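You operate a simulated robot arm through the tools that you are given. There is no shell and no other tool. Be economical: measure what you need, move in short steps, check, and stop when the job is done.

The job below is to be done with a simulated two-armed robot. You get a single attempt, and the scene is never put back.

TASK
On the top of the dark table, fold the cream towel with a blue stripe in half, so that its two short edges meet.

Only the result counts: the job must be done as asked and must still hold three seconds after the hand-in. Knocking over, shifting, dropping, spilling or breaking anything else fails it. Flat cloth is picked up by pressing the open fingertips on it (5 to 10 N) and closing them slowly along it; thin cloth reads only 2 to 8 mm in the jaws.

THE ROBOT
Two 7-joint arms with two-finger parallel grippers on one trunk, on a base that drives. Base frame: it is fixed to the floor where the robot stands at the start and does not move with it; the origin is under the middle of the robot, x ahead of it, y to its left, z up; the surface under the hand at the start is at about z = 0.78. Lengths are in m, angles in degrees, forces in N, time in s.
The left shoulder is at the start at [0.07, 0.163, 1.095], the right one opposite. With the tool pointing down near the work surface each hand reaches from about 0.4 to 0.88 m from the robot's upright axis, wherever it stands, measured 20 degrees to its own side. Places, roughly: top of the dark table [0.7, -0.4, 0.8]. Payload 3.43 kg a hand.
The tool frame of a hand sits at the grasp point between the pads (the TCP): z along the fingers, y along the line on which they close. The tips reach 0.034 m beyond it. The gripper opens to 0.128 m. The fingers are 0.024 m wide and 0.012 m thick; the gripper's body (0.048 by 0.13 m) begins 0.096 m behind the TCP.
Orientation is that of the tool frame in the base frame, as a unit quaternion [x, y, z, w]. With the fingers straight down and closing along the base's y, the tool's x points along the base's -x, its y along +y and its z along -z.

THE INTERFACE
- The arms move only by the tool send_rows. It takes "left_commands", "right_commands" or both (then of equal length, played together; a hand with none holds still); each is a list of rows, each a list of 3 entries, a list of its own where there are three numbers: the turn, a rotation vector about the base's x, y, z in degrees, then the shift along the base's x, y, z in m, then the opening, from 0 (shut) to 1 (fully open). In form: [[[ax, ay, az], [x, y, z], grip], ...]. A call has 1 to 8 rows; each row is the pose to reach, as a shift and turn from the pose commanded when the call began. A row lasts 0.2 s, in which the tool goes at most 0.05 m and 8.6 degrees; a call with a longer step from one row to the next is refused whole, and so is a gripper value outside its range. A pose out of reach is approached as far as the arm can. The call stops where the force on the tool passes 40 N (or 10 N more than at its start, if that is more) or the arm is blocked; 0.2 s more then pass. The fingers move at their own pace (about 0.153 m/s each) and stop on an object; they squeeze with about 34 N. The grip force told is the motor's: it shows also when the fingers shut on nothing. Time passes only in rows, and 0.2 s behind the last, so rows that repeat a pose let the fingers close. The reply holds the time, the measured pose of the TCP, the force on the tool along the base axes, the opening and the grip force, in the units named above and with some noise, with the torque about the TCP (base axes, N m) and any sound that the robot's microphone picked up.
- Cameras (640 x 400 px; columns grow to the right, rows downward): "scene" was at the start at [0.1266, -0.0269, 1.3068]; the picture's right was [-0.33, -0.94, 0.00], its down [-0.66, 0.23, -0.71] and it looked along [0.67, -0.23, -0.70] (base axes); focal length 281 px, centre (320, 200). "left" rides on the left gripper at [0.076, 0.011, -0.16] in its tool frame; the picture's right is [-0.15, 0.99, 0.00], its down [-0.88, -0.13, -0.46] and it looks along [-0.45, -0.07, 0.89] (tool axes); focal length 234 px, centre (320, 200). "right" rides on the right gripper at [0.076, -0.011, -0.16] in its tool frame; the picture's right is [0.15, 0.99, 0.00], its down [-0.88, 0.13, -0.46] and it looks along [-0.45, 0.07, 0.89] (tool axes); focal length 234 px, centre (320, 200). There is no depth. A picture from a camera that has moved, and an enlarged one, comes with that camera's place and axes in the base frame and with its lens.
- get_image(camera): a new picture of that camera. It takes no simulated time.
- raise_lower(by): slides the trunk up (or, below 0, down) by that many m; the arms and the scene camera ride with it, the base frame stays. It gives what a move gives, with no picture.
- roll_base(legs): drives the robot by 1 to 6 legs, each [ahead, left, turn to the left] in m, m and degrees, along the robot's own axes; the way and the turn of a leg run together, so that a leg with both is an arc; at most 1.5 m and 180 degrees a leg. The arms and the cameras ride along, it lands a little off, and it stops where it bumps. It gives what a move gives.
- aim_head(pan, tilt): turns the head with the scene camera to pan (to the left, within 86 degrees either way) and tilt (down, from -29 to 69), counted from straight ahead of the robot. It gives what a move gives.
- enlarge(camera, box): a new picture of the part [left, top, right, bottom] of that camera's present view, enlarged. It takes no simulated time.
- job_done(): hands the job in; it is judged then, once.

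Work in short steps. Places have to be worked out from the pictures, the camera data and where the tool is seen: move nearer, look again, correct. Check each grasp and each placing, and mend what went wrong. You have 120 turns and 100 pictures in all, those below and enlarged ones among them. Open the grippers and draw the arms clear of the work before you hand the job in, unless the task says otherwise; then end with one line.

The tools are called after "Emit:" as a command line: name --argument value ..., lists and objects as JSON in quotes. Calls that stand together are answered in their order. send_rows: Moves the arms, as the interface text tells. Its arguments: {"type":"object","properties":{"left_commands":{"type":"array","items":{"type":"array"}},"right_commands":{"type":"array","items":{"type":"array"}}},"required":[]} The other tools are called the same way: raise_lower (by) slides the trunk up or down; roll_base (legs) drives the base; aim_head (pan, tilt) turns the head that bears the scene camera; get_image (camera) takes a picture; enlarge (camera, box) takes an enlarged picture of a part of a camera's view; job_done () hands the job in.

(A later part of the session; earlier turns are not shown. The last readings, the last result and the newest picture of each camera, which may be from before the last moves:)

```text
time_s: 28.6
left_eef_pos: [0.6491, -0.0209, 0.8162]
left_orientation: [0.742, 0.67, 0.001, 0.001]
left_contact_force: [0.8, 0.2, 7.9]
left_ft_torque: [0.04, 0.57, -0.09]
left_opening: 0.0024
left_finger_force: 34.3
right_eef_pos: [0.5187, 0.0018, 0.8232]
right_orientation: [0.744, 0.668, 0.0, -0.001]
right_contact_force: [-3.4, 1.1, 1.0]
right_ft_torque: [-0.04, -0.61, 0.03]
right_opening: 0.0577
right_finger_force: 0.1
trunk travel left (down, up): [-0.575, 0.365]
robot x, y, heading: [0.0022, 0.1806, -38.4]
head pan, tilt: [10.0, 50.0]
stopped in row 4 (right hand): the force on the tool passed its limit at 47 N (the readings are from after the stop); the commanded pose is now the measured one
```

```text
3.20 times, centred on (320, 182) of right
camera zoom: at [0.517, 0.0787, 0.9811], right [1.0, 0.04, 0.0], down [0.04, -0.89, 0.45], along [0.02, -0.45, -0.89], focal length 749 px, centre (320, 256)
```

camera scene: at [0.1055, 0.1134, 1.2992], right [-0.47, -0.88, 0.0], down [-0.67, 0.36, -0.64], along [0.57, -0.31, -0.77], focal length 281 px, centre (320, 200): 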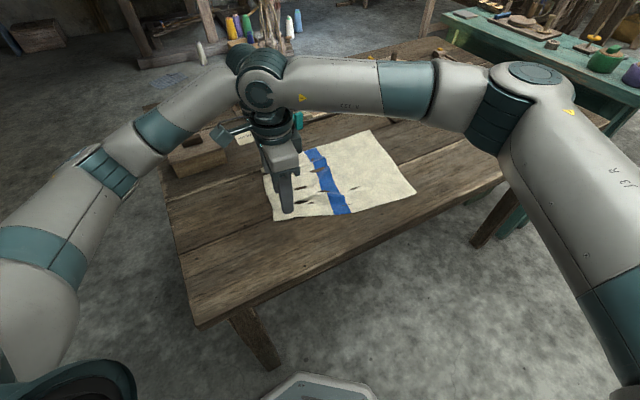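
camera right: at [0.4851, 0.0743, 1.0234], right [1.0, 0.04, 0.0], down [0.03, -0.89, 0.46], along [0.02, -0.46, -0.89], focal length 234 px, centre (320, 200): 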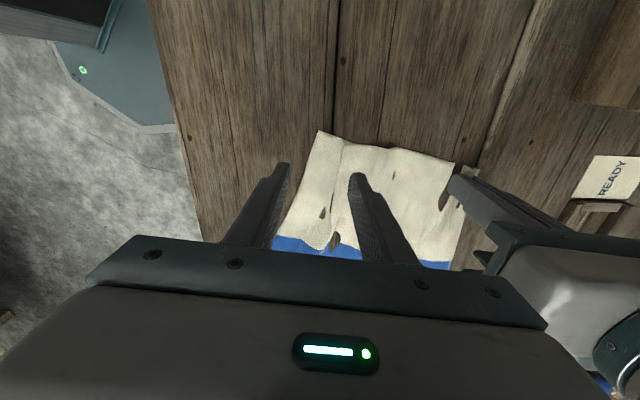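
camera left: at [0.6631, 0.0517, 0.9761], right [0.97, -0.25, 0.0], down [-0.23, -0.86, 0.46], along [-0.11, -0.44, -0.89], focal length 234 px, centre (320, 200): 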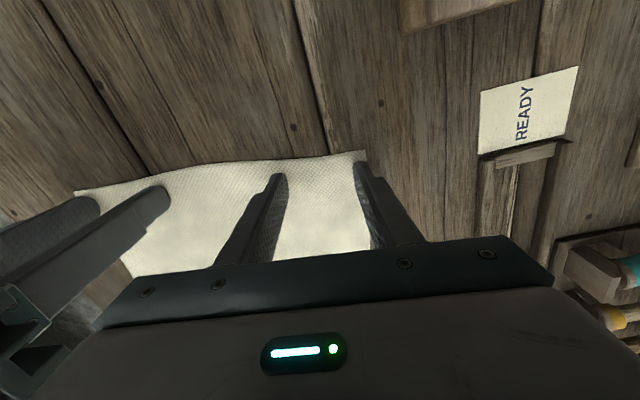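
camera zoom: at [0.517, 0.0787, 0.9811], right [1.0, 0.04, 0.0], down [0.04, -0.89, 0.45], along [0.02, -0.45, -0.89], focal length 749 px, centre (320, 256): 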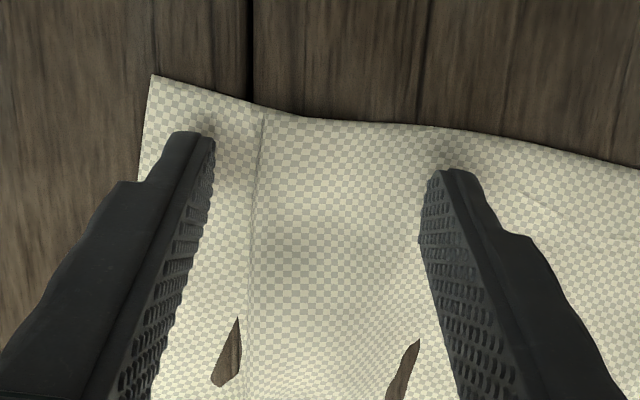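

The two gripper bodies touched (47 N). I'll raise the right hand, and move the left hand with its corner 3 cm outward, which also smooths the wrinkles.

Emit:
send_rows --left_commands '[[[0, 0, 0], [0.005, 0, 0.002], 0], [[0, 0, 0], [0.012, 0, 0.004], 0], [[0, 0, 0], [0.02, 0, 0.004], 0], [[0, 0, 0], [0.03, 0, 0.003], 0]]' --right_commands '[[[0, 0, 0], [-0.005, 0, 0.02], 0.45], [[0, 0, 0], [-0.01, 0, 0.04], 0.45], [[0, 0, 0], [-0.02, 0, 0.05], 0.45], [[0, 0, 0], [-0.03, 0, 0.06], 0.45]]'

Emit:
get_image --camera "right"

Emit:
get_image --camera "left"

```text
time_s: 29.6
left_eef_pos: [0.6786, -0.022, 0.817]
left_orientation: [0.742, 0.67, 0.002, 0.001]
left_contact_force: [0.2, -0.6, -0.4]
left_ft_torque: [0.04, 0.04, -0.02]
left_opening: 0.0025
left_finger_force: 33.8
right_eef_pos: [0.4904, 0.0025, 0.8808]
right_orientation: [0.743, 0.669, -0.001, -0.001]
right_contact_force: [0.1, 0.4, 0.1]
right_ft_torque: [-0.01, -0.01, -0.02]
right_opening: 0.0574
right_finger_force: 0.0
trunk travel left (down, up): [-0.575, 0.365]
robot x, y, heading: [-0.001, 0.1797, -38.3]
head pan, tilt: [10.0, 50.0]
```

```text
68 pictures are left
camera right: at [0.4871, 0.0787, 1.0404], right [1.0, 0.04, 0.0], down [0.04, -0.89, 0.46], along [0.02, -0.45, -0.89], focal length 234 px, centre (320, 200)
```

right: 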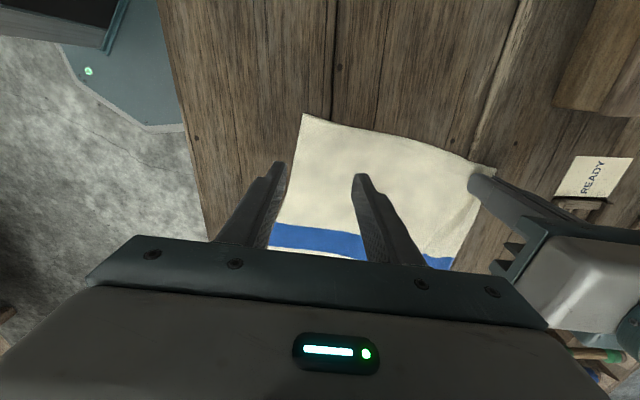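

```text
67 pictures are left
camera left: at [0.6957, 0.0525, 0.9781], right [0.97, -0.25, 0.0], down [-0.22, -0.86, 0.45], along [-0.11, -0.44, -0.89], focal length 234 px, centre (320, 200)
```

left: 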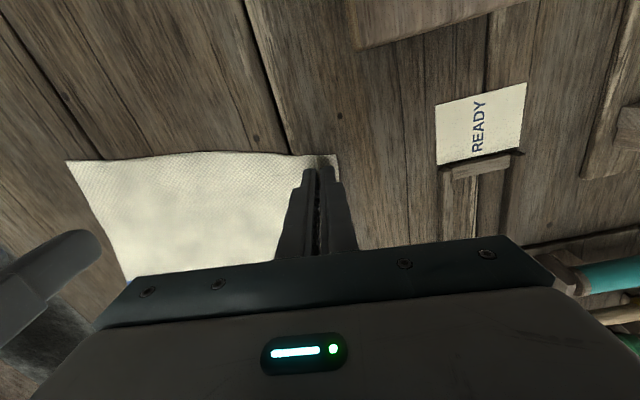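

The cloth is smooth again and the left grip holds. D is now at about (0.470,0.048). I'll place the right hand there and press.

Emit:
send_rows --right_commands '[[[0, 0, -3], [0.01, 0.01, -0.02], 0.45], [[0, 0, -6], [0.021, 0.02, -0.04], 0.45], [[0, 0, -6], [0.021, 0.02, -0.056], 0.45], [[0, 0, -6], [0.021, 0.02, -0.062], 0.45], [[0, 0, -6], [0.021, 0.02, -0.0645], 0.45], [[0, 0, -6], [0.021, 0.02, -0.0655], 0.45]]'

Emit:
enlarge --camera "right" --box '[220, 120, 420, 245]'

```text
time_s: 31.0
left_eef_pos: [0.6789, -0.0222, 0.8176]
left_orientation: [0.743, 0.67, 0.001, 0.001]
left_contact_force: [-0.2, 0.0, -0.5]
left_ft_torque: [-0.04, 0.02, 0.01]
left_opening: 0.0022
left_finger_force: 33.8
right_eef_pos: [0.5108, 0.0217, 0.8153]
right_orientation: [0.778, 0.628, -0.002, -0.001]
right_contact_force: [0.1, 0.3, -0.6]
right_ft_torque: [0.0, 0.0, -0.01]
right_opening: 0.0577
right_finger_force: 0.0
trunk travel left (down, up): [-0.575, 0.365]
robot x, y, heading: [0.0013, 0.1835, -38.6]
head pan, tilt: [10.0, 50.0]
```

```text
3.20 times, centred on (320, 182) of right
camera zoom: at [0.5169, 0.0985, 0.9748], right [1.0, -0.07, 0.0], down [-0.06, -0.89, 0.45], along [-0.03, -0.45, -0.89], focal length 749 px, centre (320, 256)
```

zoom: 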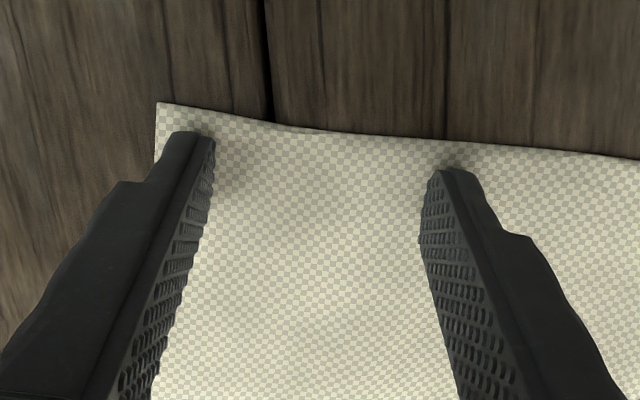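

Well placed and just above contact. I'll press, then close halfway slowly.

Emit:
send_rows --right_commands '[[[0, 0, 0], [0, 0, -0.001], 0.45], [[0, 0, 0], [0, 0, -0.0018], 0.45], [[0, 0, 0], [0, 0, -0.0018], 0.4], [[0, 0, 0], [0, 0, -0.0018], 0.35], [[0, 0, 0], [0, 0, -0.0018], 0.3], [[0, 0, 0], [0, 0, -0.0018], 0.25]]'

Emit:
enlarge --camera "right" --box '[220, 120, 420, 245]'

```text
time_s: 32.4
left_eef_pos: [0.6774, -0.0219, 0.8172]
left_orientation: [0.743, 0.67, 0.001, 0.002]
left_contact_force: [-3.9, 1.3, 0.4]
left_ft_torque: [0.0, 0.15, 0.01]
left_opening: 0.0025
left_finger_force: 33.7
right_eef_pos: [0.5112, 0.0209, 0.816]
right_orientation: [0.778, 0.629, -0.001, 0.001]
right_contact_force: [4.0, -0.9, 9.5]
right_ft_torque: [-0.06, -0.11, 0.0]
right_opening: 0.0326
right_finger_force: 0.7
trunk travel left (down, up): [-0.575, 0.365]
robot x, y, heading: [-0.002, 0.1831, -38.1]
head pan, tilt: [10.0, 50.0]
```

```text
3.20 times, centred on (320, 182) of right
camera zoom: at [0.5164, 0.0984, 0.9742], right [1.0, -0.07, 0.0], down [-0.06, -0.89, 0.46], along [-0.03, -0.45, -0.89], focal length 749 px, centre (320, 256)
```

zoom: 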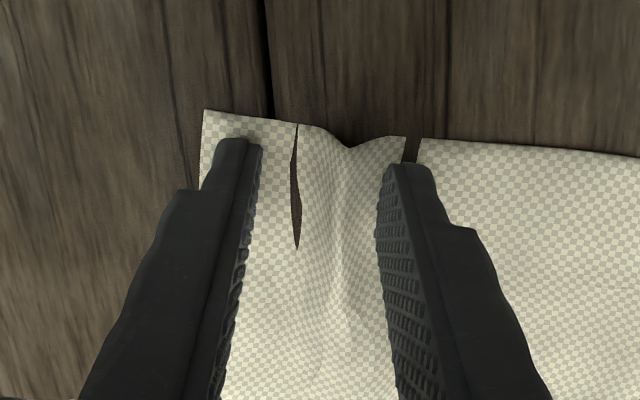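

A real buckle now stands between the fingers, like the left hand had. I'll continue to full closure.

Emit:
send_rows --right_commands '[[[0, 0, 0], [0, 0, 0], 0.2], [[0, 0, 0], [0, 0, 0.0003], 0.16], [[0, 0, 0], [0, 0, 0.0003], 0.12], [[0, 0, 0], [0, 0, 0.0006], 0.08], [[0, 0, 0], [0, 0, 0.0006], 0.04], [[0, 0, 0], [0, 0, 0.0006], 0], [[0, 0, 0], [0, 0, 0.0006], 0], [[0, 0, 0], [0, 0, 0.0006], 0]]'

Emit:
enlarge --camera "right" --box '[220, 120, 420, 245]'

```text
time_s: 34.2
left_eef_pos: [0.678, -0.0218, 0.8195]
left_orientation: [0.742, 0.67, 0.002, 0.002]
left_contact_force: [-3.1, 0.5, 0.0]
left_ft_torque: [0.01, 0.14, 0.03]
left_opening: 0.0024
left_finger_force: 34.5
right_eef_pos: [0.5114, 0.0212, 0.8168]
right_orientation: [0.777, 0.629, 0.0, 0.0]
right_contact_force: [5.2, -0.8, 21.5]
right_ft_torque: [-0.03, -0.27, 0.06]
right_opening: 0.0002
right_finger_force: 32.8
trunk travel left (down, up): [-0.575, 0.365]
robot x, y, heading: [-0.0031, 0.1782, -38.2]
head pan, tilt: [10.0, 50.0]
```

```text
3.20 times, centred on (320, 182) of right
camera zoom: at [0.5156, 0.0987, 0.975], right [1.0, -0.06, 0.0], down [-0.06, -0.89, 0.46], along [-0.03, -0.45, -0.89], focal length 749 px, centre (320, 256)
```

zoom: 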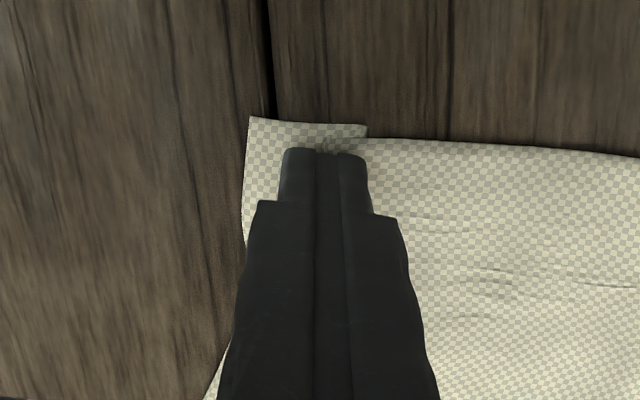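

Missed again: the ridge folded under a tip. I'll lift, open and look, then next time snap shut quickly while the buckle still stands.

Emit:
send_rows --left_commands '[[[0, 0, 0], [0, 0, 0], 0], [[0, 0, 0], [0.005, 0, 0.0], 0], [[0, 0, 0], [0.01, 0, 0], 0], [[0, 0, 0], [0.015, 0, 0], 0]]' --right_commands '[[[0, 0, 0], [0, 0, 0.01], 0], [[0, 0, 0], [0, 0, 0.03], 0.2], [[0, 0, 0], [0, 0, 0.04], 0.45], [[0, 0, 0], [0, 0, 0.04], 0.45]]'

Emit:
get_image --camera "right"

```text
time_s: 35.2
left_eef_pos: [0.6937, -0.022, 0.8159]
left_orientation: [0.742, 0.67, 0.001, 0.001]
left_contact_force: [-0.3, 1.2, 0.0]
left_ft_torque: [-0.04, 0.06, 0.0]
left_opening: 0.0027
left_finger_force: 33.9
right_eef_pos: [0.5118, 0.0213, 0.8562]
right_orientation: [0.778, 0.628, 0.0, 0.0]
right_contact_force: [-0.6, -0.7, -0.1]
right_ft_torque: [-0.01, 0.01, -0.02]
right_opening: 0.0573
right_finger_force: 0.0
trunk travel left (down, up): [-0.575, 0.365]
robot x, y, heading: [-0.0023, 0.1809, -38.4]
head pan, tilt: [10.0, 50.0]
```

```text
63 pictures are left
camera right: at [0.5165, 0.098, 1.0135], right [1.0, -0.06, 0.0], down [-0.06, -0.89, 0.46], along [-0.03, -0.45, -0.89], focal length 234 px, centre (320, 200)
```

right: 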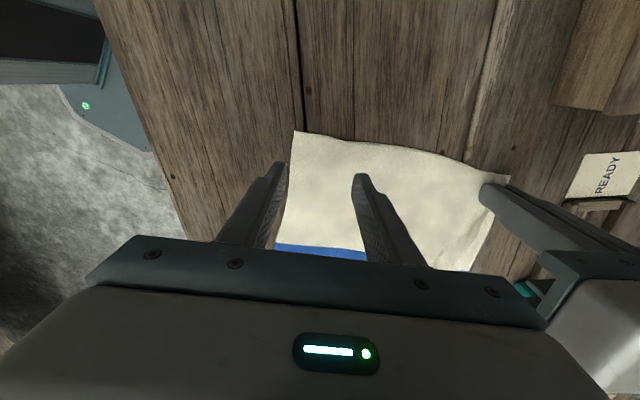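

Smoothed; D is at about (0.489,0.057). I'll reposition, press, and close halfway.

Emit:
send_rows --right_commands '[[[0, 0, 0], [0.018, 0.01, -0.02], 0.45], [[0, 0, 0], [0.018, 0.01, -0.035], 0.45], [[0, 0, 0], [0.018, 0.01, -0.04], 0.45], [[0, 0, 0], [0.018, 0.01, -0.0422], 0.45], [[0, 0, 0], [0.018, 0.01, -0.0425], 0.4], [[0, 0, 0], [0.018, 0.01, -0.0425], 0.35], [[0, 0, 0], [0.018, 0.01, -0.0425], 0.3], [[0, 0, 0], [0.018, 0.01, -0.0425], 0.25]]'

Emit:
enlarge --camera "right" --box '[220, 120, 420, 245]'

```text
time_s: 37.0
left_eef_pos: [0.6933, -0.0226, 0.8183]
left_orientation: [0.742, 0.67, 0.002, 0.002]
left_contact_force: [-4.2, 0.6, -0.5]
left_ft_torque: [0.03, 0.12, 0.03]
left_opening: 0.0025
left_finger_force: 34.3
right_eef_pos: [0.5282, 0.0308, 0.817]
right_orientation: [0.778, 0.628, 0.002, 0.0]
right_contact_force: [7.9, -1.2, 37.5]
right_ft_torque: [0.07, 0.24, -0.02]
right_opening: 0.0311
right_finger_force: 0.0
trunk travel left (down, up): [-0.575, 0.365]
robot x, y, heading: [-0.0028, 0.1806, -38.6]
head pan, tilt: [10.0, 50.0]
```

```text
3.20 times, centred on (320, 182) of right
camera zoom: at [0.5335, 0.1089, 0.974], right [1.0, -0.07, 0.0], down [-0.06, -0.89, 0.46], along [-0.03, -0.45, -0.89], focal length 749 px, centre (320, 256)
```

zoom: 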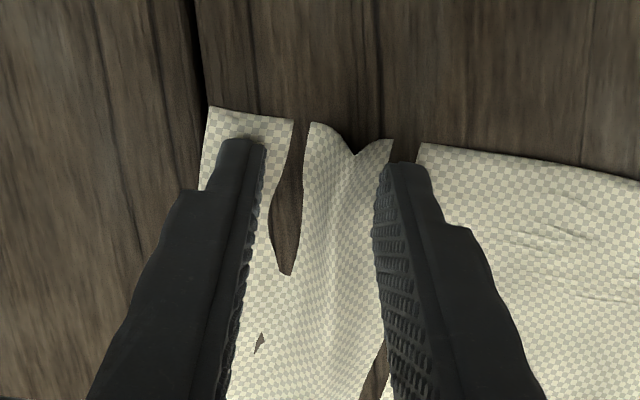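

A strong buckle stands, at 37 N of press. Now I ease up 2 mm and snap shut.

Emit:
send_rows --right_commands '[[[0, 0, 0], [0, 0, 0.0015], 0.0], [[0, 0, 0], [0, 0, 0.0015], 0], [[0, 0, 0], [0, 0, 0.0015], 0], [[0, 0, 0], [0, 0, 0.0015], 0]]'

Emit:
enlarge --camera "right" --box '[220, 120, 420, 245]'

```text
time_s: 38.0
left_eef_pos: [0.6921, -0.021, 0.8192]
left_orientation: [0.743, 0.669, 0.001, 0.001]
left_contact_force: [-29.9, 7.5, -1.1]
left_ft_torque: [0.24, 1.06, 0.17]
left_opening: 0.0027
left_finger_force: 33.9
right_eef_pos: [0.5304, 0.0306, 0.8144]
right_orientation: [0.778, 0.628, 0.0, 0.002]
right_contact_force: [30.5, -6.3, 26.0]
right_ft_torque: [-0.3, -1.18, 0.1]
right_opening: 0.0103
right_finger_force: 34.0
trunk travel left (down, up): [-0.575, 0.365]
robot x, y, heading: [0.0003, 0.177, -38.1]
head pan, tilt: [10.0, 50.0]
```

```text
3.20 times, centred on (320, 182) of right
camera zoom: at [0.5339, 0.1081, 0.9743], right [1.0, -0.07, 0.01], down [-0.06, -0.89, 0.46], along [-0.03, -0.46, -0.89], focal length 749 px, centre (320, 256)
```

zoom: 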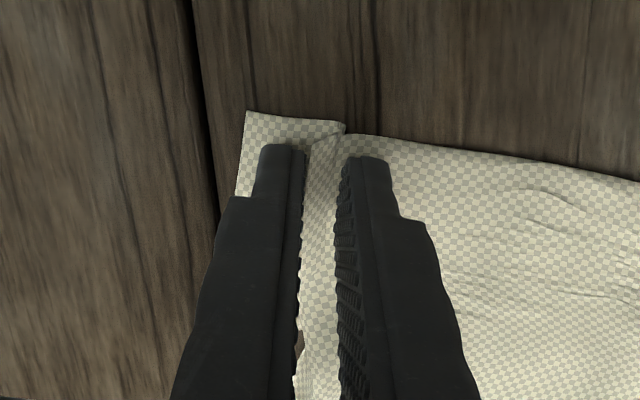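

The right jaws stopped at 10 mm, but the cloth is taut between the hands (30 N). I'll slacken by moving the left hand 12 mm toward the right and ease the right's press.

Emit:
send_rows --left_commands '[[[0, 0, 0], [-0.004, 0, 0], 0], [[0, 0, 0], [-0.009, 0, 0], 0], [[0, 0, 0], [-0.014, 0, 0], 0], [[0, 0, 0], [-0.014, 0, 0], 0]]' --right_commands '[[[0, 0, 0], [0, 0, 0], 0], [[0, 0, 0], [0, 0, 0.0], 0], [[0, 0, 0], [0, 0, 0.0005], 0], [[0, 0, 0], [0, 0, 0.0005], 0]]'

Emit:
enlarge --camera "right" --box '[220, 120, 420, 245]'

```text
time_s: 39.0
left_eef_pos: [0.6788, -0.0216, 0.8183]
left_orientation: [0.743, 0.67, 0.002, 0.002]
left_contact_force: [-9.3, 3.9, 0.2]
left_ft_torque: [0.05, 0.31, 0.05]
left_opening: 0.0025
left_finger_force: 33.7
right_eef_pos: [0.5281, 0.0309, 0.8172]
right_orientation: [0.778, 0.628, 0.0, 0.0]
right_contact_force: [14.0, -5.2, 30.3]
right_ft_torque: [-0.33, -0.53, 0.06]
right_opening: 0.0027
right_finger_force: 33.9
trunk travel left (down, up): [-0.575, 0.365]
robot x, y, heading: [0.0015, 0.1774, -38.4]
head pan, tilt: [10.0, 50.0]
```

```text
3.20 times, centred on (320, 182) of right
camera zoom: at [0.533, 0.1088, 0.9748], right [1.0, -0.06, 0.0], down [-0.06, -0.89, 0.46], along [-0.03, -0.45, -0.89], focal length 749 px, centre (320, 256)
```

zoom: 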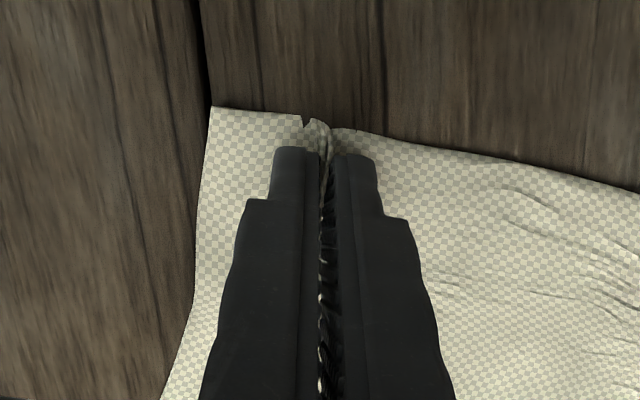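

Right now reads 2.7 mm with cloth visible between the pads: gripped. I'll lift both hands a little to confirm.

Emit:
send_rows --left_commands '[[[0, 0, 0], [0, 0, 0.01], 0], [[0, 0, 0], [0, 0, 0.025], 0], [[0, 0, 0], [0, -0.01, 0.045], 0], [[0, 0, 0], [0, -0.02, 0.065], 0]]' --right_commands '[[[0, 0, 0], [0, 0, 0.01], 0], [[0, 0, 0], [0, 0, 0.025], 0], [[0, 0, 0], [0, -0.01, 0.045], 0], [[0, 0, 0], [0, -0.02, 0.065], 0]]'

Emit:
get_image --camera "right"

Emit:
get_image --camera "scene"

```text
time_s: 40.0
left_eef_pos: [0.6793, -0.042, 0.8834]
left_orientation: [0.743, 0.67, 0.002, 0.0]
left_contact_force: [-6.6, 2.3, -0.6]
left_ft_torque: [0.09, 0.27, 0.02]
left_opening: 0.0027
left_finger_force: 34.1
right_eef_pos: [0.529, 0.0116, 0.8812]
right_orientation: [0.777, 0.629, -0.001, -0.001]
right_contact_force: [7.3, -2.0, 0.3]
right_ft_torque: [-0.06, -0.3, 0.06]
right_opening: 0.0026
right_finger_force: 34.0
trunk travel left (down, up): [-0.575, 0.365]
robot x, y, heading: [0.0025, 0.181, -38.4]
head pan, tilt: [10.0, 50.0]
```

```text
59 pictures are left
camera right: at [0.534, 0.0883, 1.0389], right [1.0, -0.06, 0.0], down [-0.06, -0.89, 0.46], along [-0.03, -0.45, -0.89], focal length 234 px, centre (320, 200)
```

right: 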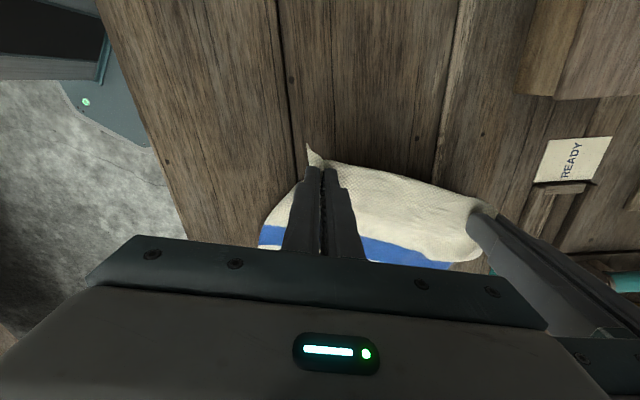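

```text
58 pictures are left
camera scene: at [0.1054, 0.1127, 1.2991], right [-0.47, -0.88, 0.0], down [-0.67, 0.36, -0.64], along [0.57, -0.3, -0.77], focal length 281 px, centre (320, 200)
```

scene: 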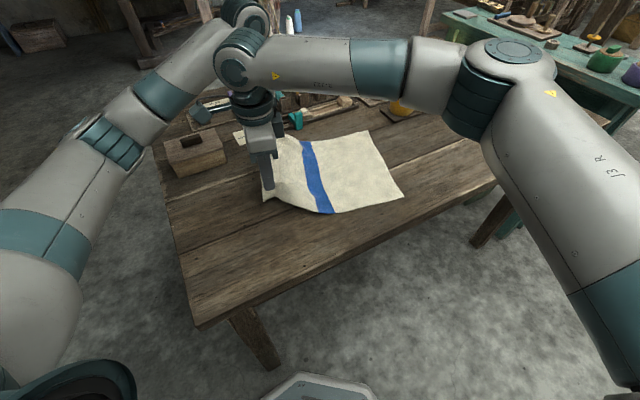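

Both corners are held and the edge hangs taut between the hands. B is now about (0.66,-0.34) and C (0.40,-0.27). I'll raise the edge and carry it toward B–C, using a base shift for part of the way to keep good reach.

Emit:
send_rows --left_commands '[[[0, 0, 0], [-0.005, -0.018, 0.02], 0], [[3, -0.8, 0], [-0.01, -0.037, 0.04], 0], [[6, -1.6, 0], [-0.015, -0.056, 0.055], 0], [[9, -2.4, 0], [-0.02, -0.075, 0.065], 0]]' --right_commands '[[[0, 0, 0], [-0.005, -0.018, 0.02], 0], [[3, -0.8, 0], [-0.01, -0.037, 0.04], 0], [[6, -1.6, 0], [-0.015, -0.056, 0.055], 0], [[9, -2.4, 0], [-0.02, -0.075, 0.065], 0]]'

Emit:
roll_base --legs '[[0.06, -0.14, 0]]'

Emit:
get_image --camera "scene"

Emit:
get_image --camera "right"

```text
time_s: 41.0
left_eef_pos: [0.6588, -0.1196, 0.9479]
left_orientation: [0.74, 0.667, 0.07, -0.044]
left_contact_force: [-9.5, 2.7, 0.2]
left_ft_torque: [0.14, 0.35, 0.14]
left_opening: 0.0024
left_finger_force: 34.3
right_eef_pos: [0.5091, -0.0662, 0.9454]
right_orientation: [0.775, 0.626, 0.067, -0.049]
right_contact_force: [8.8, -2.8, 1.9]
right_ft_torque: [-0.06, -0.37, 0.01]
right_opening: 0.0026
right_finger_force: 33.8
trunk travel left (down, up): [-0.575, 0.365]
robot x, y, heading: [-0.0013, 0.1803, -38.5]
head pan, tilt: [10.0, 50.0]
```

```text
time_s: 42.4
left_eef_pos: [0.6213, -0.265, 0.9475]
left_orientation: [0.739, 0.668, 0.069, -0.044]
left_contact_force: [-10.7, 2.9, -0.7]
left_ft_torque: [0.11, 0.37, 0.13]
left_opening: 0.0025
left_finger_force: 34.0
right_eef_pos: [0.4703, -0.2103, 0.9452]
right_orientation: [0.774, 0.628, 0.066, -0.049]
right_contact_force: [9.2, -3.4, 1.0]
right_ft_torque: [-0.09, -0.38, 0.01]
right_opening: 0.0027
right_finger_force: 34.2
trunk travel left (down, up): [-0.575, 0.365]
robot x, y, heading: [-0.0414, 0.0336, -38.3]
head pan, tilt: [10.0, 50.0]
```

```text
57 pictures are left
camera scene: at [0.0664, -0.0346, 1.2991], right [-0.47, -0.88, 0.0], down [-0.67, 0.36, -0.64], along [0.57, -0.3, -0.77], focal length 281 px, centre (320, 200)
```

scene: 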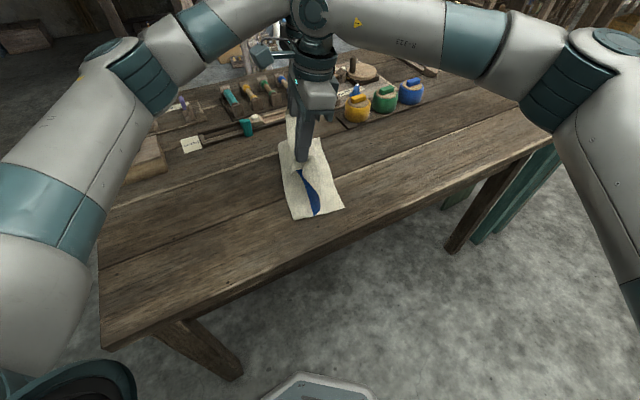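

```text
56 pictures are left
camera right: at [0.4677, -0.1596, 1.114], right [1.0, -0.07, 0.03], down [-0.07, -0.95, 0.31], along [0.01, -0.31, -0.95], focal length 234 px, centre (320, 200)
```

right: 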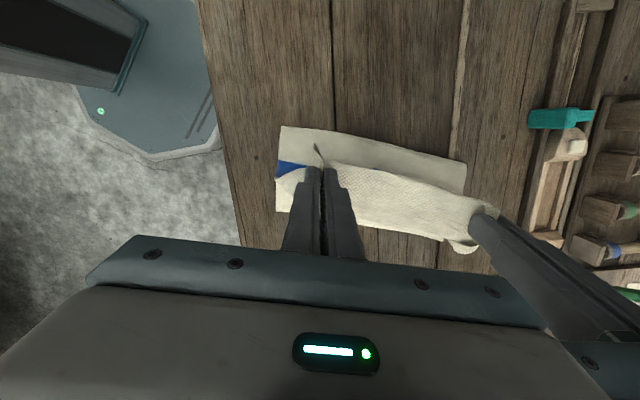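

The edge is over the towel with the fold too far forward (~y=-0.16 rather than -0.10). I'll come back and down so the lower layer relays, tilting the fingers, then advance low to the B–C edge.

Emit:
send_rows --left_commands '[[[4.8, -1.3, 0], [0.006, 0.02, -0.01], 0], [[9.6, -2.6, 0], [0.012, 0.042, -0.025], 0], [[14.5, -3.9, 0], [0.018, 0.064, -0.045], 0], [[19.3, -5.3, 0], [0.022, 0.08, -0.062], 0]]' --right_commands '[[[4.8, -1.3, 0], [0.006, 0.02, -0.01], 0], [[9.6, -2.6, 0], [0.012, 0.042, -0.025], 0], [[14.5, -3.9, 0], [0.018, 0.064, -0.045], 0], [[19.3, -5.3, 0], [0.022, 0.08, -0.062], 0]]'

Emit:
get_image --camera "right"

Emit:
get_image --camera "scene"

```text
time_s: 43.4
left_eef_pos: [0.645, -0.1836, 0.8856]
left_orientation: [0.718, 0.647, 0.215, -0.138]
left_contact_force: [-10.6, 2.6, -0.3]
left_ft_torque: [0.09, 0.36, 0.24]
left_opening: 0.0026
left_finger_force: 33.5
right_eef_pos: [0.493, -0.1312, 0.8836]
right_orientation: [0.752, 0.608, 0.206, -0.149]
right_contact_force: [10.3, -3.6, 0.4]
right_ft_torque: [-0.09, -0.33, -0.16]
right_opening: 0.0027
right_finger_force: 33.4
trunk travel left (down, up): [-0.575, 0.365]
robot x, y, heading: [-0.0417, 0.0333, -38.2]
head pan, tilt: [10.0, 50.0]
```

```text
55 pictures are left
camera right: at [0.474, -0.1388, 1.0582], right [0.99, -0.09, 0.1], down [-0.09, -1.0, -0.03], along [0.1, 0.02, -0.99], focal length 234 px, centre (320, 200)
```

right: 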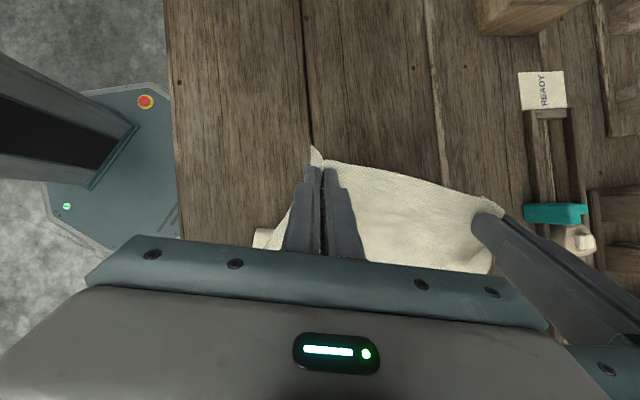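

```text
54 pictures are left
camera scene: at [0.0668, -0.0348, 1.2992], right [-0.47, -0.88, 0.0], down [-0.68, 0.36, -0.64], along [0.57, -0.3, -0.77], focal length 281 px, centre (320, 200)
```

scene: 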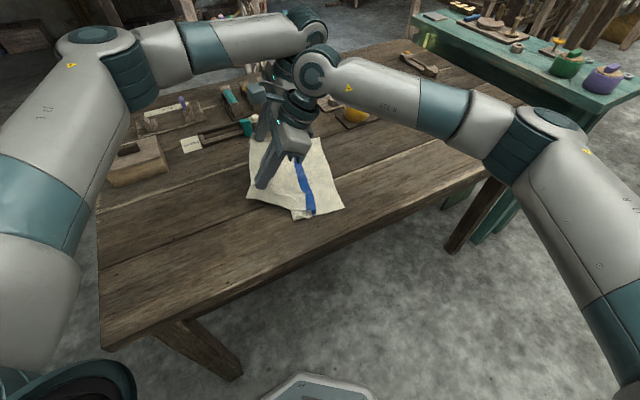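

Fingers are tilted ~29°. Now I advance low along the towel toward B–C, tilting further to ~45°.

Emit:
send_rows --left_commands '[[[2.6, -0.7, 0], [-0.006, -0.026, 0.0], 0], [[5.2, -1.4, 0], [-0.013, -0.055, 0.0], 0], [[7.7, -2.1, 0], [-0.02, -0.085, -0.003], 0], [[10.3, -2.8, 0], [-0.027, -0.115, -0.008], 0], [[12.9, -3.5, 0], [-0.034, -0.145, -0.014], 0], [[15.4, -4.2, 0], [-0.041, -0.172, -0.02], 0]]' --right_commands '[[[2.6, -0.7, 0], [-0.006, -0.026, 0.0], 0], [[5.2, -1.4, 0], [-0.013, -0.055, 0.0], 0], [[7.7, -2.1, 0], [-0.02, -0.085, -0.003], 0], [[10.3, -2.8, 0], [-0.027, -0.117, -0.008], 0], [[12.9, -3.5, 0], [-0.035, -0.148, -0.014], 0], [[15.4, -4.2, 0], [-0.043, -0.176, -0.02], 0]]'

Emit:
get_image --camera "right"

Emit:
enlarge --camera "scene" --box '[200, 80, 440, 230]'

```text
time_s: 44.8
left_eef_pos: [0.5831, -0.3194, 0.8779]
left_orientation: [0.688, 0.619, 0.32, -0.205]
left_contact_force: [-0.3, 1.6, -0.3]
left_ft_torque: [0.01, 0.03, -0.01]
left_opening: 0.0025
left_finger_force: 33.7
left hand out of reach, approached as far as the arm can: row 5, 6
right_eef_pos: [0.4499, -0.3061, 0.8636]
right_orientation: [0.718, 0.581, 0.311, -0.226]
right_contact_force: [0.0, -0.2, -0.3]
right_ft_torque: [-0.04, -0.01, -0.01]
right_opening: 0.0023
right_finger_force: 34.0
trunk travel left (down, up): [-0.575, 0.365]
robot x, y, heading: [-0.04, 0.0283, -38.2]
head pan, tilt: [10.0, 50.0]
```

```text
53 pictures are left
camera right: at [0.4203, -0.3582, 1.0283], right [0.98, -0.12, 0.14], down [-0.07, -0.95, -0.3], along [0.17, 0.28, -0.94], focal length 234 px, centre (320, 200)
```

right: 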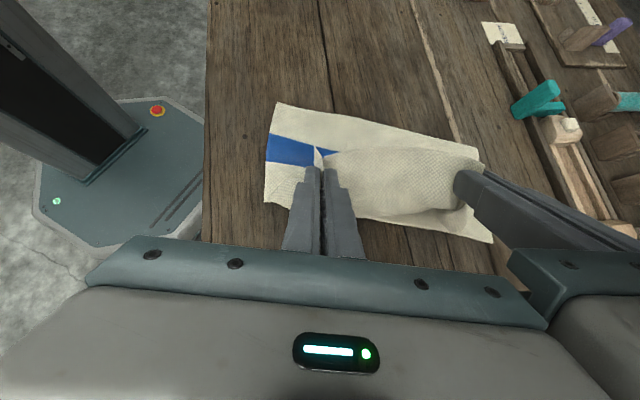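

```text
2.67 times, centred on (320, 155) of scene
camera zoom: at [0.0683, -0.0315, 1.2992], right [-0.47, -0.88, 0.0], down [-0.68, 0.36, -0.64], along [0.56, -0.31, -0.77], focal length 750 px, centre (320, 320)
```

zoom: 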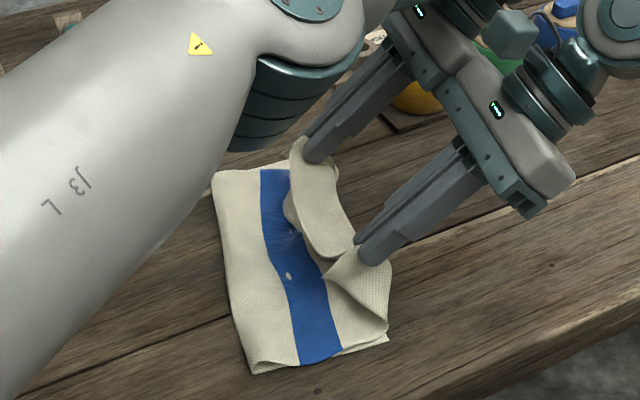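

The layup looks good, but the left arm is out of reach. I'll retract the hands 5 cm so the cloth isn't pulled, move the base nearer, and then place precisely.

Emit:
send_rows --left_commands '[[[0, 0, 0], [0.0, 0.02, 0.0], 0], [[0, 0, 0], [0.0, 0.04, 0.0], 0], [[0, 0, 0], [0.0, 0.06, 0.0], 0]]' --right_commands '[[[0, 0, 0], [0.0, 0.02, 0.0], 0], [[0, 0, 0], [0.0, 0.04, 0.0], 0], [[0, 0, 0], [0.0, 0.06, 0.0], 0]]'

Emit:
roll_base --legs '[[0.067, -0.036, 0]]'

Emit:
get_image --camera "scene"

```text
time_s: 45.6
left_eef_pos: [0.5832, -0.2627, 0.8772]
left_orientation: [0.686, 0.618, 0.326, -0.206]
left_contact_force: [0.0, 0.1, 0.3]
left_ft_torque: [-0.02, 0.03, 0.03]
left_opening: 0.0025
left_finger_force: 34.0
right_eef_pos: [0.448, -0.2456, 0.8644]
right_orientation: [0.718, 0.58, 0.312, -0.225]
right_contact_force: [0.5, 0.7, -0.5]
right_ft_torque: [-0.01, 0.01, 0.01]
right_opening: 0.0025
right_finger_force: 34.2
trunk travel left (down, up): [-0.575, 0.365]
robot x, y, heading: [-0.0418, 0.034, -38.2]
head pan, tilt: [10.0, 50.0]
```

```text
time_s: 46.6
left_eef_pos: [0.6135, -0.3316, 0.8772]
left_orientation: [0.685, 0.618, 0.325, -0.208]
left_contact_force: [0.1, -0.6, -0.5]
left_ft_torque: [0.01, 0.02, 0.04]
left_opening: 0.0025
left_finger_force: 34.2
right_eef_pos: [0.4794, -0.3156, 0.8639]
right_orientation: [0.717, 0.581, 0.313, -0.226]
right_contact_force: [-0.5, -0.1, -0.6]
right_ft_torque: [0.06, 0.01, 0.06]
right_opening: 0.0026
right_finger_force: 33.8
trunk travel left (down, up): [-0.575, 0.365]
robot x, y, heading: [-0.0103, -0.039, -38.3]
head pan, tilt: [10.0, 50.0]
```

```text
51 pictures are left
camera scene: at [0.0975, -0.1047, 1.299], right [-0.47, -0.88, 0.0], down [-0.68, 0.36, -0.64], along [0.57, -0.3, -0.77], focal length 281 px, centre (320, 200)
```

scene: 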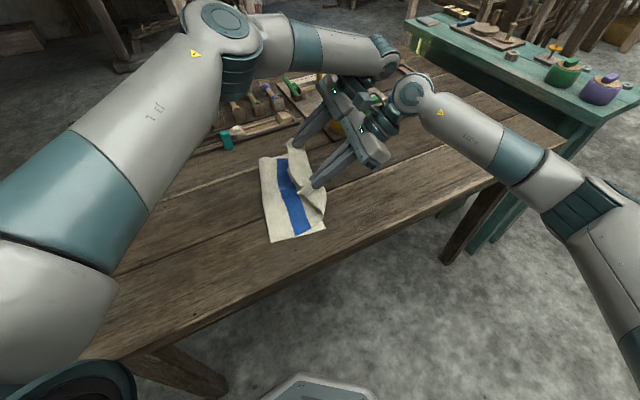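

Now within reach. I'll enlarge to locate the lower B–C edge precisely.

Emit:
enlarge --camera "scene" --box '[240, 120, 400, 260]'

Emit:
get_image --camera "right"

Emit:
get_image --camera "left"

```text
2.86 times, centred on (320, 190) of scene
camera zoom: at [0.0975, -0.1047, 1.299], right [-0.47, -0.88, 0.0], down [-0.68, 0.36, -0.64], along [0.57, -0.3, -0.77], focal length 804 px, centre (320, 229)
```

zoom: 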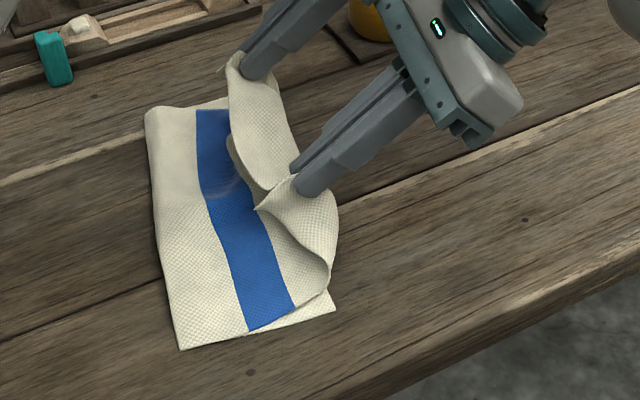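

```text
49 pictures are left
camera right: at [0.4494, -0.3701, 1.0279], right [0.98, -0.12, 0.14], down [-0.07, -0.95, -0.3], along [0.17, 0.29, -0.94], focal length 234 px, centre (320, 200)
```

right: 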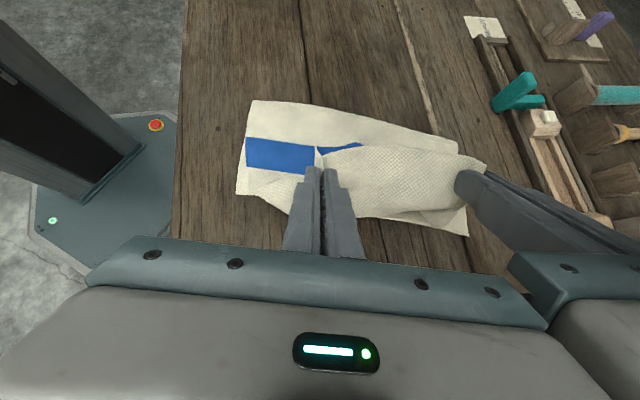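

```text
48 pictures are left
camera left: at [0.5946, -0.3893, 1.0444], right [0.97, -0.25, 0.01], down [-0.23, -0.92, -0.31], along [0.09, 0.3, -0.95], focal length 234 px, centre (320, 200)
```

left: 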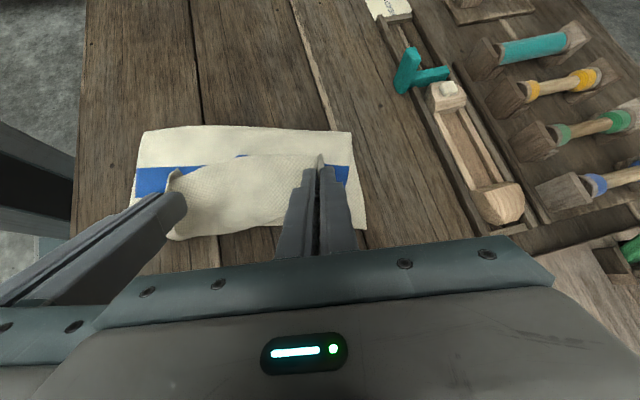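

B is ≈(0.664,-0.351) and C≈(0.405,-0.280). The fold sits only 0.125 m from B–C instead of 0.18, so the lower layer was peeled too far. I'll bring the grips back low past the middle, to lay the lower layer out again, and then re-advance low.

Emit:
send_rows --left_commands '[[[0, 0, 0], [0.007, 0.024, 0.0], 0], [[0, 0, 0], [0.014, 0.048, 0.0], 0], [[0, 0, 0], [0.021, 0.072, -0.005], 0], [[0, 0, 0], [0.028, 0.096, -0.012], 0], [[0, 0, 0], [0.035, 0.12, -0.02], 0], [[0, 0, 0], [0.042, 0.144, -0.025], 0], [[0, 0, 0], [0.049, 0.167, -0.03], 0]]' --right_commands '[[[0, 0, 0], [0.003, 0.027, 0.0], 0], [[0, 0, 0], [0.006, 0.055, 0.0], 0], [[0, 0, 0], [0.009, 0.083, -0.003], 0], [[0, 0, 0], [0.012, 0.11, -0.007], 0], [[0, 0, 0], [0.015, 0.138, -0.011], 0], [[0, 0, 0], [0.018, 0.166, -0.015], 0], [[0, 0, 0], [0.021, 0.193, -0.018], 0]]'

Emit:
get_image --camera "scene"

Emit:
get_image --camera "right"

```text
time_s: 48.2
left_eef_pos: [0.6609, -0.1632, 0.8469]
left_orientation: [0.685, 0.618, 0.324, -0.209]
left_contact_force: [-23.5, 5.6, -1.2]
left_ft_torque: [0.09, 0.52, 0.71]
left_opening: 0.0027
left_finger_force: 34.2
right_eef_pos: [0.5027, -0.1228, 0.8461]
right_orientation: [0.719, 0.579, 0.313, -0.224]
right_contact_force: [23.7, -5.6, 0.3]
right_ft_torque: [-0.17, -0.62, -0.52]
right_opening: 0.0024
right_finger_force: 33.5
trunk travel left (down, up): [-0.575, 0.365]
robot x, y, heading: [-0.0133, -0.0366, -38.4]
head pan, tilt: [10.0, 50.0]
```

```text
47 pictures are left
camera scene: at [0.0977, -0.102, 1.2992], right [-0.47, -0.88, 0.0], down [-0.68, 0.36, -0.64], along [0.57, -0.3, -0.77], focal length 281 px, centre (320, 200)
```

scene: 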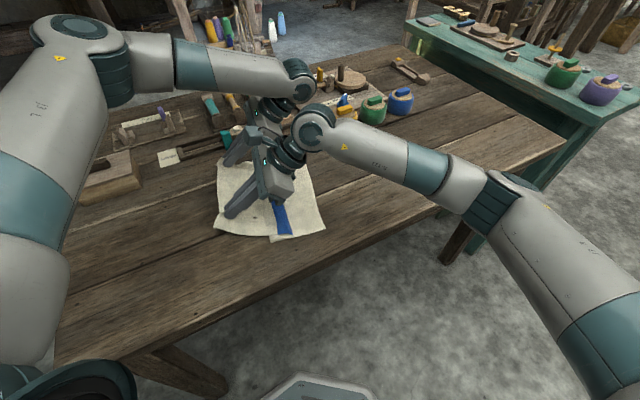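

```text
46 pictures are left
camera right: at [0.4717, -0.1762, 1.0111], right [0.98, -0.12, 0.15], down [-0.08, -0.95, -0.3], along [0.18, 0.28, -0.94], focal length 234 px, centre (320, 200)
```

right: 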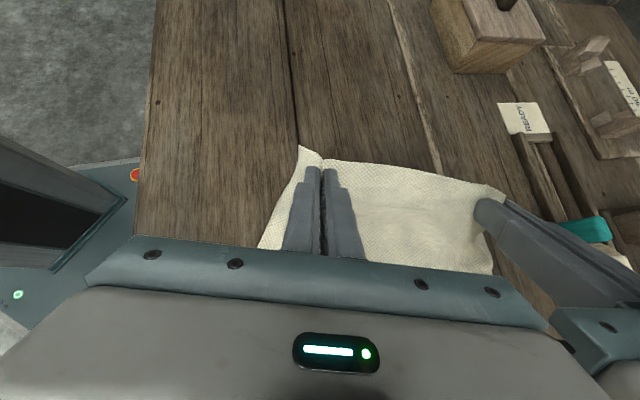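

The cloth is laid out again. Let me look closer before re-advancing.

Emit:
enlarge --camera "scene" --box '[200, 140, 350, 250]'

```text
3.64 times, centred on (275, 195) of scene
camera zoom: at [0.0977, -0.102, 1.2992], right [-0.47, -0.88, 0.0], down [-0.68, 0.36, -0.64], along [0.57, -0.3, -0.77], focal length 1023 px, centre (484, 218)
```

zoom: 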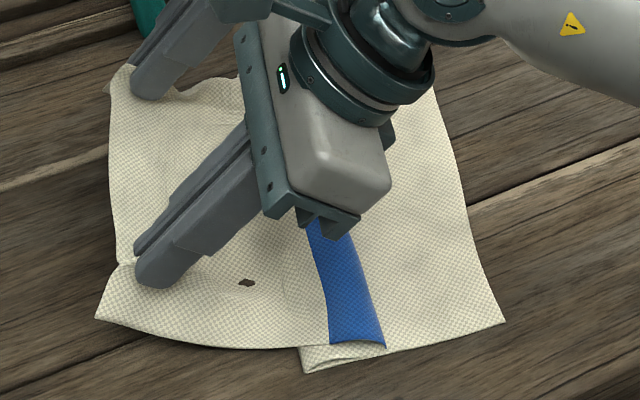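

There is still a Z-pleat at the stripe. I'll pull the grips further back, slightly raised, to open it, and relax the tension between the hands.

Emit:
send_rows --left_commands '[[[-3, 0.8, 0], [0.003, 0.02, 0.015], 0], [[-6, 1.6, 0], [0.008, 0.04, 0.025], 0], [[-9, 2.5, 0], [0.013, 0.06, 0.03], 0], [[-12, 3.3, 0], [0.018, 0.08, 0.03], 0], [[-15, 4.1, 0], [0.024, 0.1, 0.025], 0], [[-18, 4.9, 0], [0.028, 0.118, 0.02], 0]]' --right_commands '[[[-3, 0.8, 0], [0.008, 0.02, 0.015], 0], [[-6, 1.6, 0], [0.014, 0.04, 0.025], 0], [[-9, 2.5, 0], [0.019, 0.06, 0.03], 0], [[-12, 3.3, 0], [0.024, 0.08, 0.03], 0], [[-15, 4.1, 0], [0.03, 0.1, 0.025], 0], [[-18, 4.9, 0], [0.034, 0.118, 0.02], 0]]'

Emit:
enlarge --camera "scene" --box '[180, 120, 360, 250]'

```text
time_s: 49.6
left_eef_pos: [0.6911, -0.0453, 0.8661]
left_orientation: [0.722, 0.652, 0.194, -0.124]
left_contact_force: [-14.1, 2.7, -0.5]
left_ft_torque: [0.03, 0.43, 0.29]
left_opening: 0.0023
left_finger_force: 33.9
right_eef_pos: [0.5365, -0.0031, 0.8665]
right_orientation: [0.757, 0.612, 0.185, -0.135]
right_contact_force: [14.3, -2.9, 0.3]
right_ft_torque: [-0.14, -0.46, -0.15]
right_opening: 0.0025
right_finger_force: 34.3
trunk travel left (down, up): [-0.575, 0.365]
robot x, y, heading: [-0.0123, -0.035, -38.2]
head pan, tilt: [10.0, 50.0]
```

```text
3.08 times, centred on (270, 185) of scene
camera zoom: at [0.0973, -0.1011, 1.2993], right [-0.47, -0.88, 0.0], down [-0.68, 0.36, -0.64], along [0.57, -0.31, -0.77], focal length 866 px, centre (474, 246)
```

zoom: 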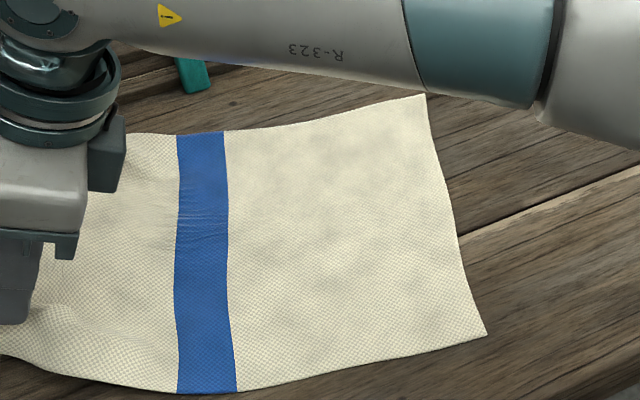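

The pleat is gone and the towel lies flat; B–C hasn't moved. Now I re-advance slowly and low, letting the fold roll.

Emit:
send_rows --left_commands '[[[0, 0, 0], [-0.005, -0.02, 0.01], 0], [[2, -0.5, 0], [-0.011, -0.04, 0.015], 0], [[4, -1.1, 0], [-0.016, -0.06, 0.02], 0], [[6, -1.6, 0], [-0.022, -0.08, 0.02], 0], [[8, -2.2, 0], [-0.027, -0.1, 0.02], 0], [[10, -2.7, 0], [-0.033, -0.12, 0.02], 0], [[12, -3.3, 0], [-0.038, -0.14, 0.02], 0], [[14, -3.8, 0], [-0.043, -0.157, 0.02], 0]]' --right_commands '[[[0, 0, 0], [-0.004, -0.02, 0.01], 0], [[2, -0.5, 0], [-0.009, -0.04, 0.015], 0], [[4, -1.1, 0], [-0.014, -0.06, 0.02], 0], [[6, -1.6, 0], [-0.02, -0.08, 0.02], 0], [[8, -2.2, 0], [-0.025, -0.1, 0.02], 0], [[10, -2.7, 0], [-0.03, -0.12, 0.02], 0], [[12, -3.3, 0], [-0.035, -0.14, 0.02], 0], [[14, -3.8, 0], [-0.04, -0.157, 0.02], 0]]'

Emit:
enlarge --camera "scene" --box '[180, 120, 360, 250]'

Emit:
get_image --camera "right"

```text
time_s: 51.4
left_eef_pos: [0.6472, -0.2044, 0.8865]
left_orientation: [0.694, 0.628, 0.298, -0.19]
left_contact_force: [-7.2, 2.2, -0.9]
left_ft_torque: [0.04, 0.19, 0.18]
left_opening: 0.0025
left_finger_force: 34.5
right_eef_pos: [0.4933, -0.1618, 0.886]
right_orientation: [0.726, 0.589, 0.286, -0.208]
right_contact_force: [7.4, -1.4, 0.9]
right_ft_torque: [-0.02, -0.22, -0.15]
right_opening: 0.0026
right_finger_force: 34.0
trunk travel left (down, up): [-0.575, 0.365]
robot x, y, heading: [-0.0116, -0.0374, -38.1]
head pan, tilt: [10.0, 50.0]
```

```text
3.08 times, centred on (270, 185) of scene
camera zoom: at [0.0963, -0.1051, 1.2991], right [-0.47, -0.88, 0.0], down [-0.67, 0.36, -0.64], along [0.57, -0.3, -0.77], focal length 866 px, centre (474, 246)
```

zoom: 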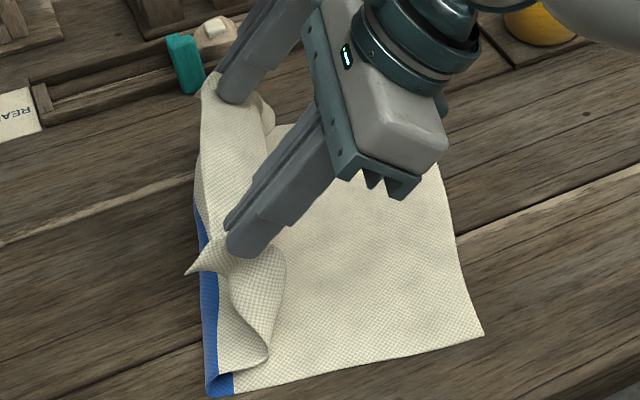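

```text
42 pictures are left
camera right: at [0.4664, -0.2048, 1.0545], right [0.99, -0.11, 0.13], down [-0.08, -0.97, -0.23], along [0.15, 0.22, -0.96], focal length 234 px, centre (320, 200)
```

right: 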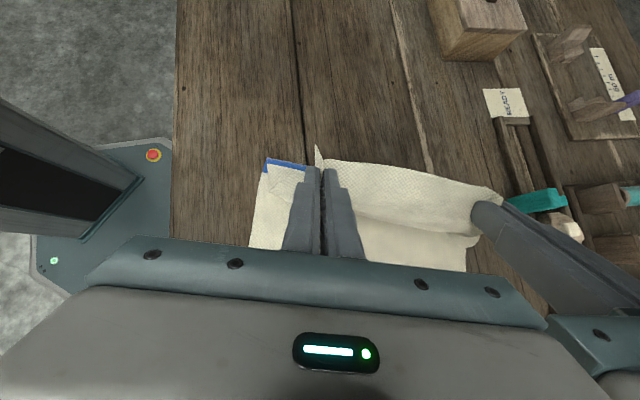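

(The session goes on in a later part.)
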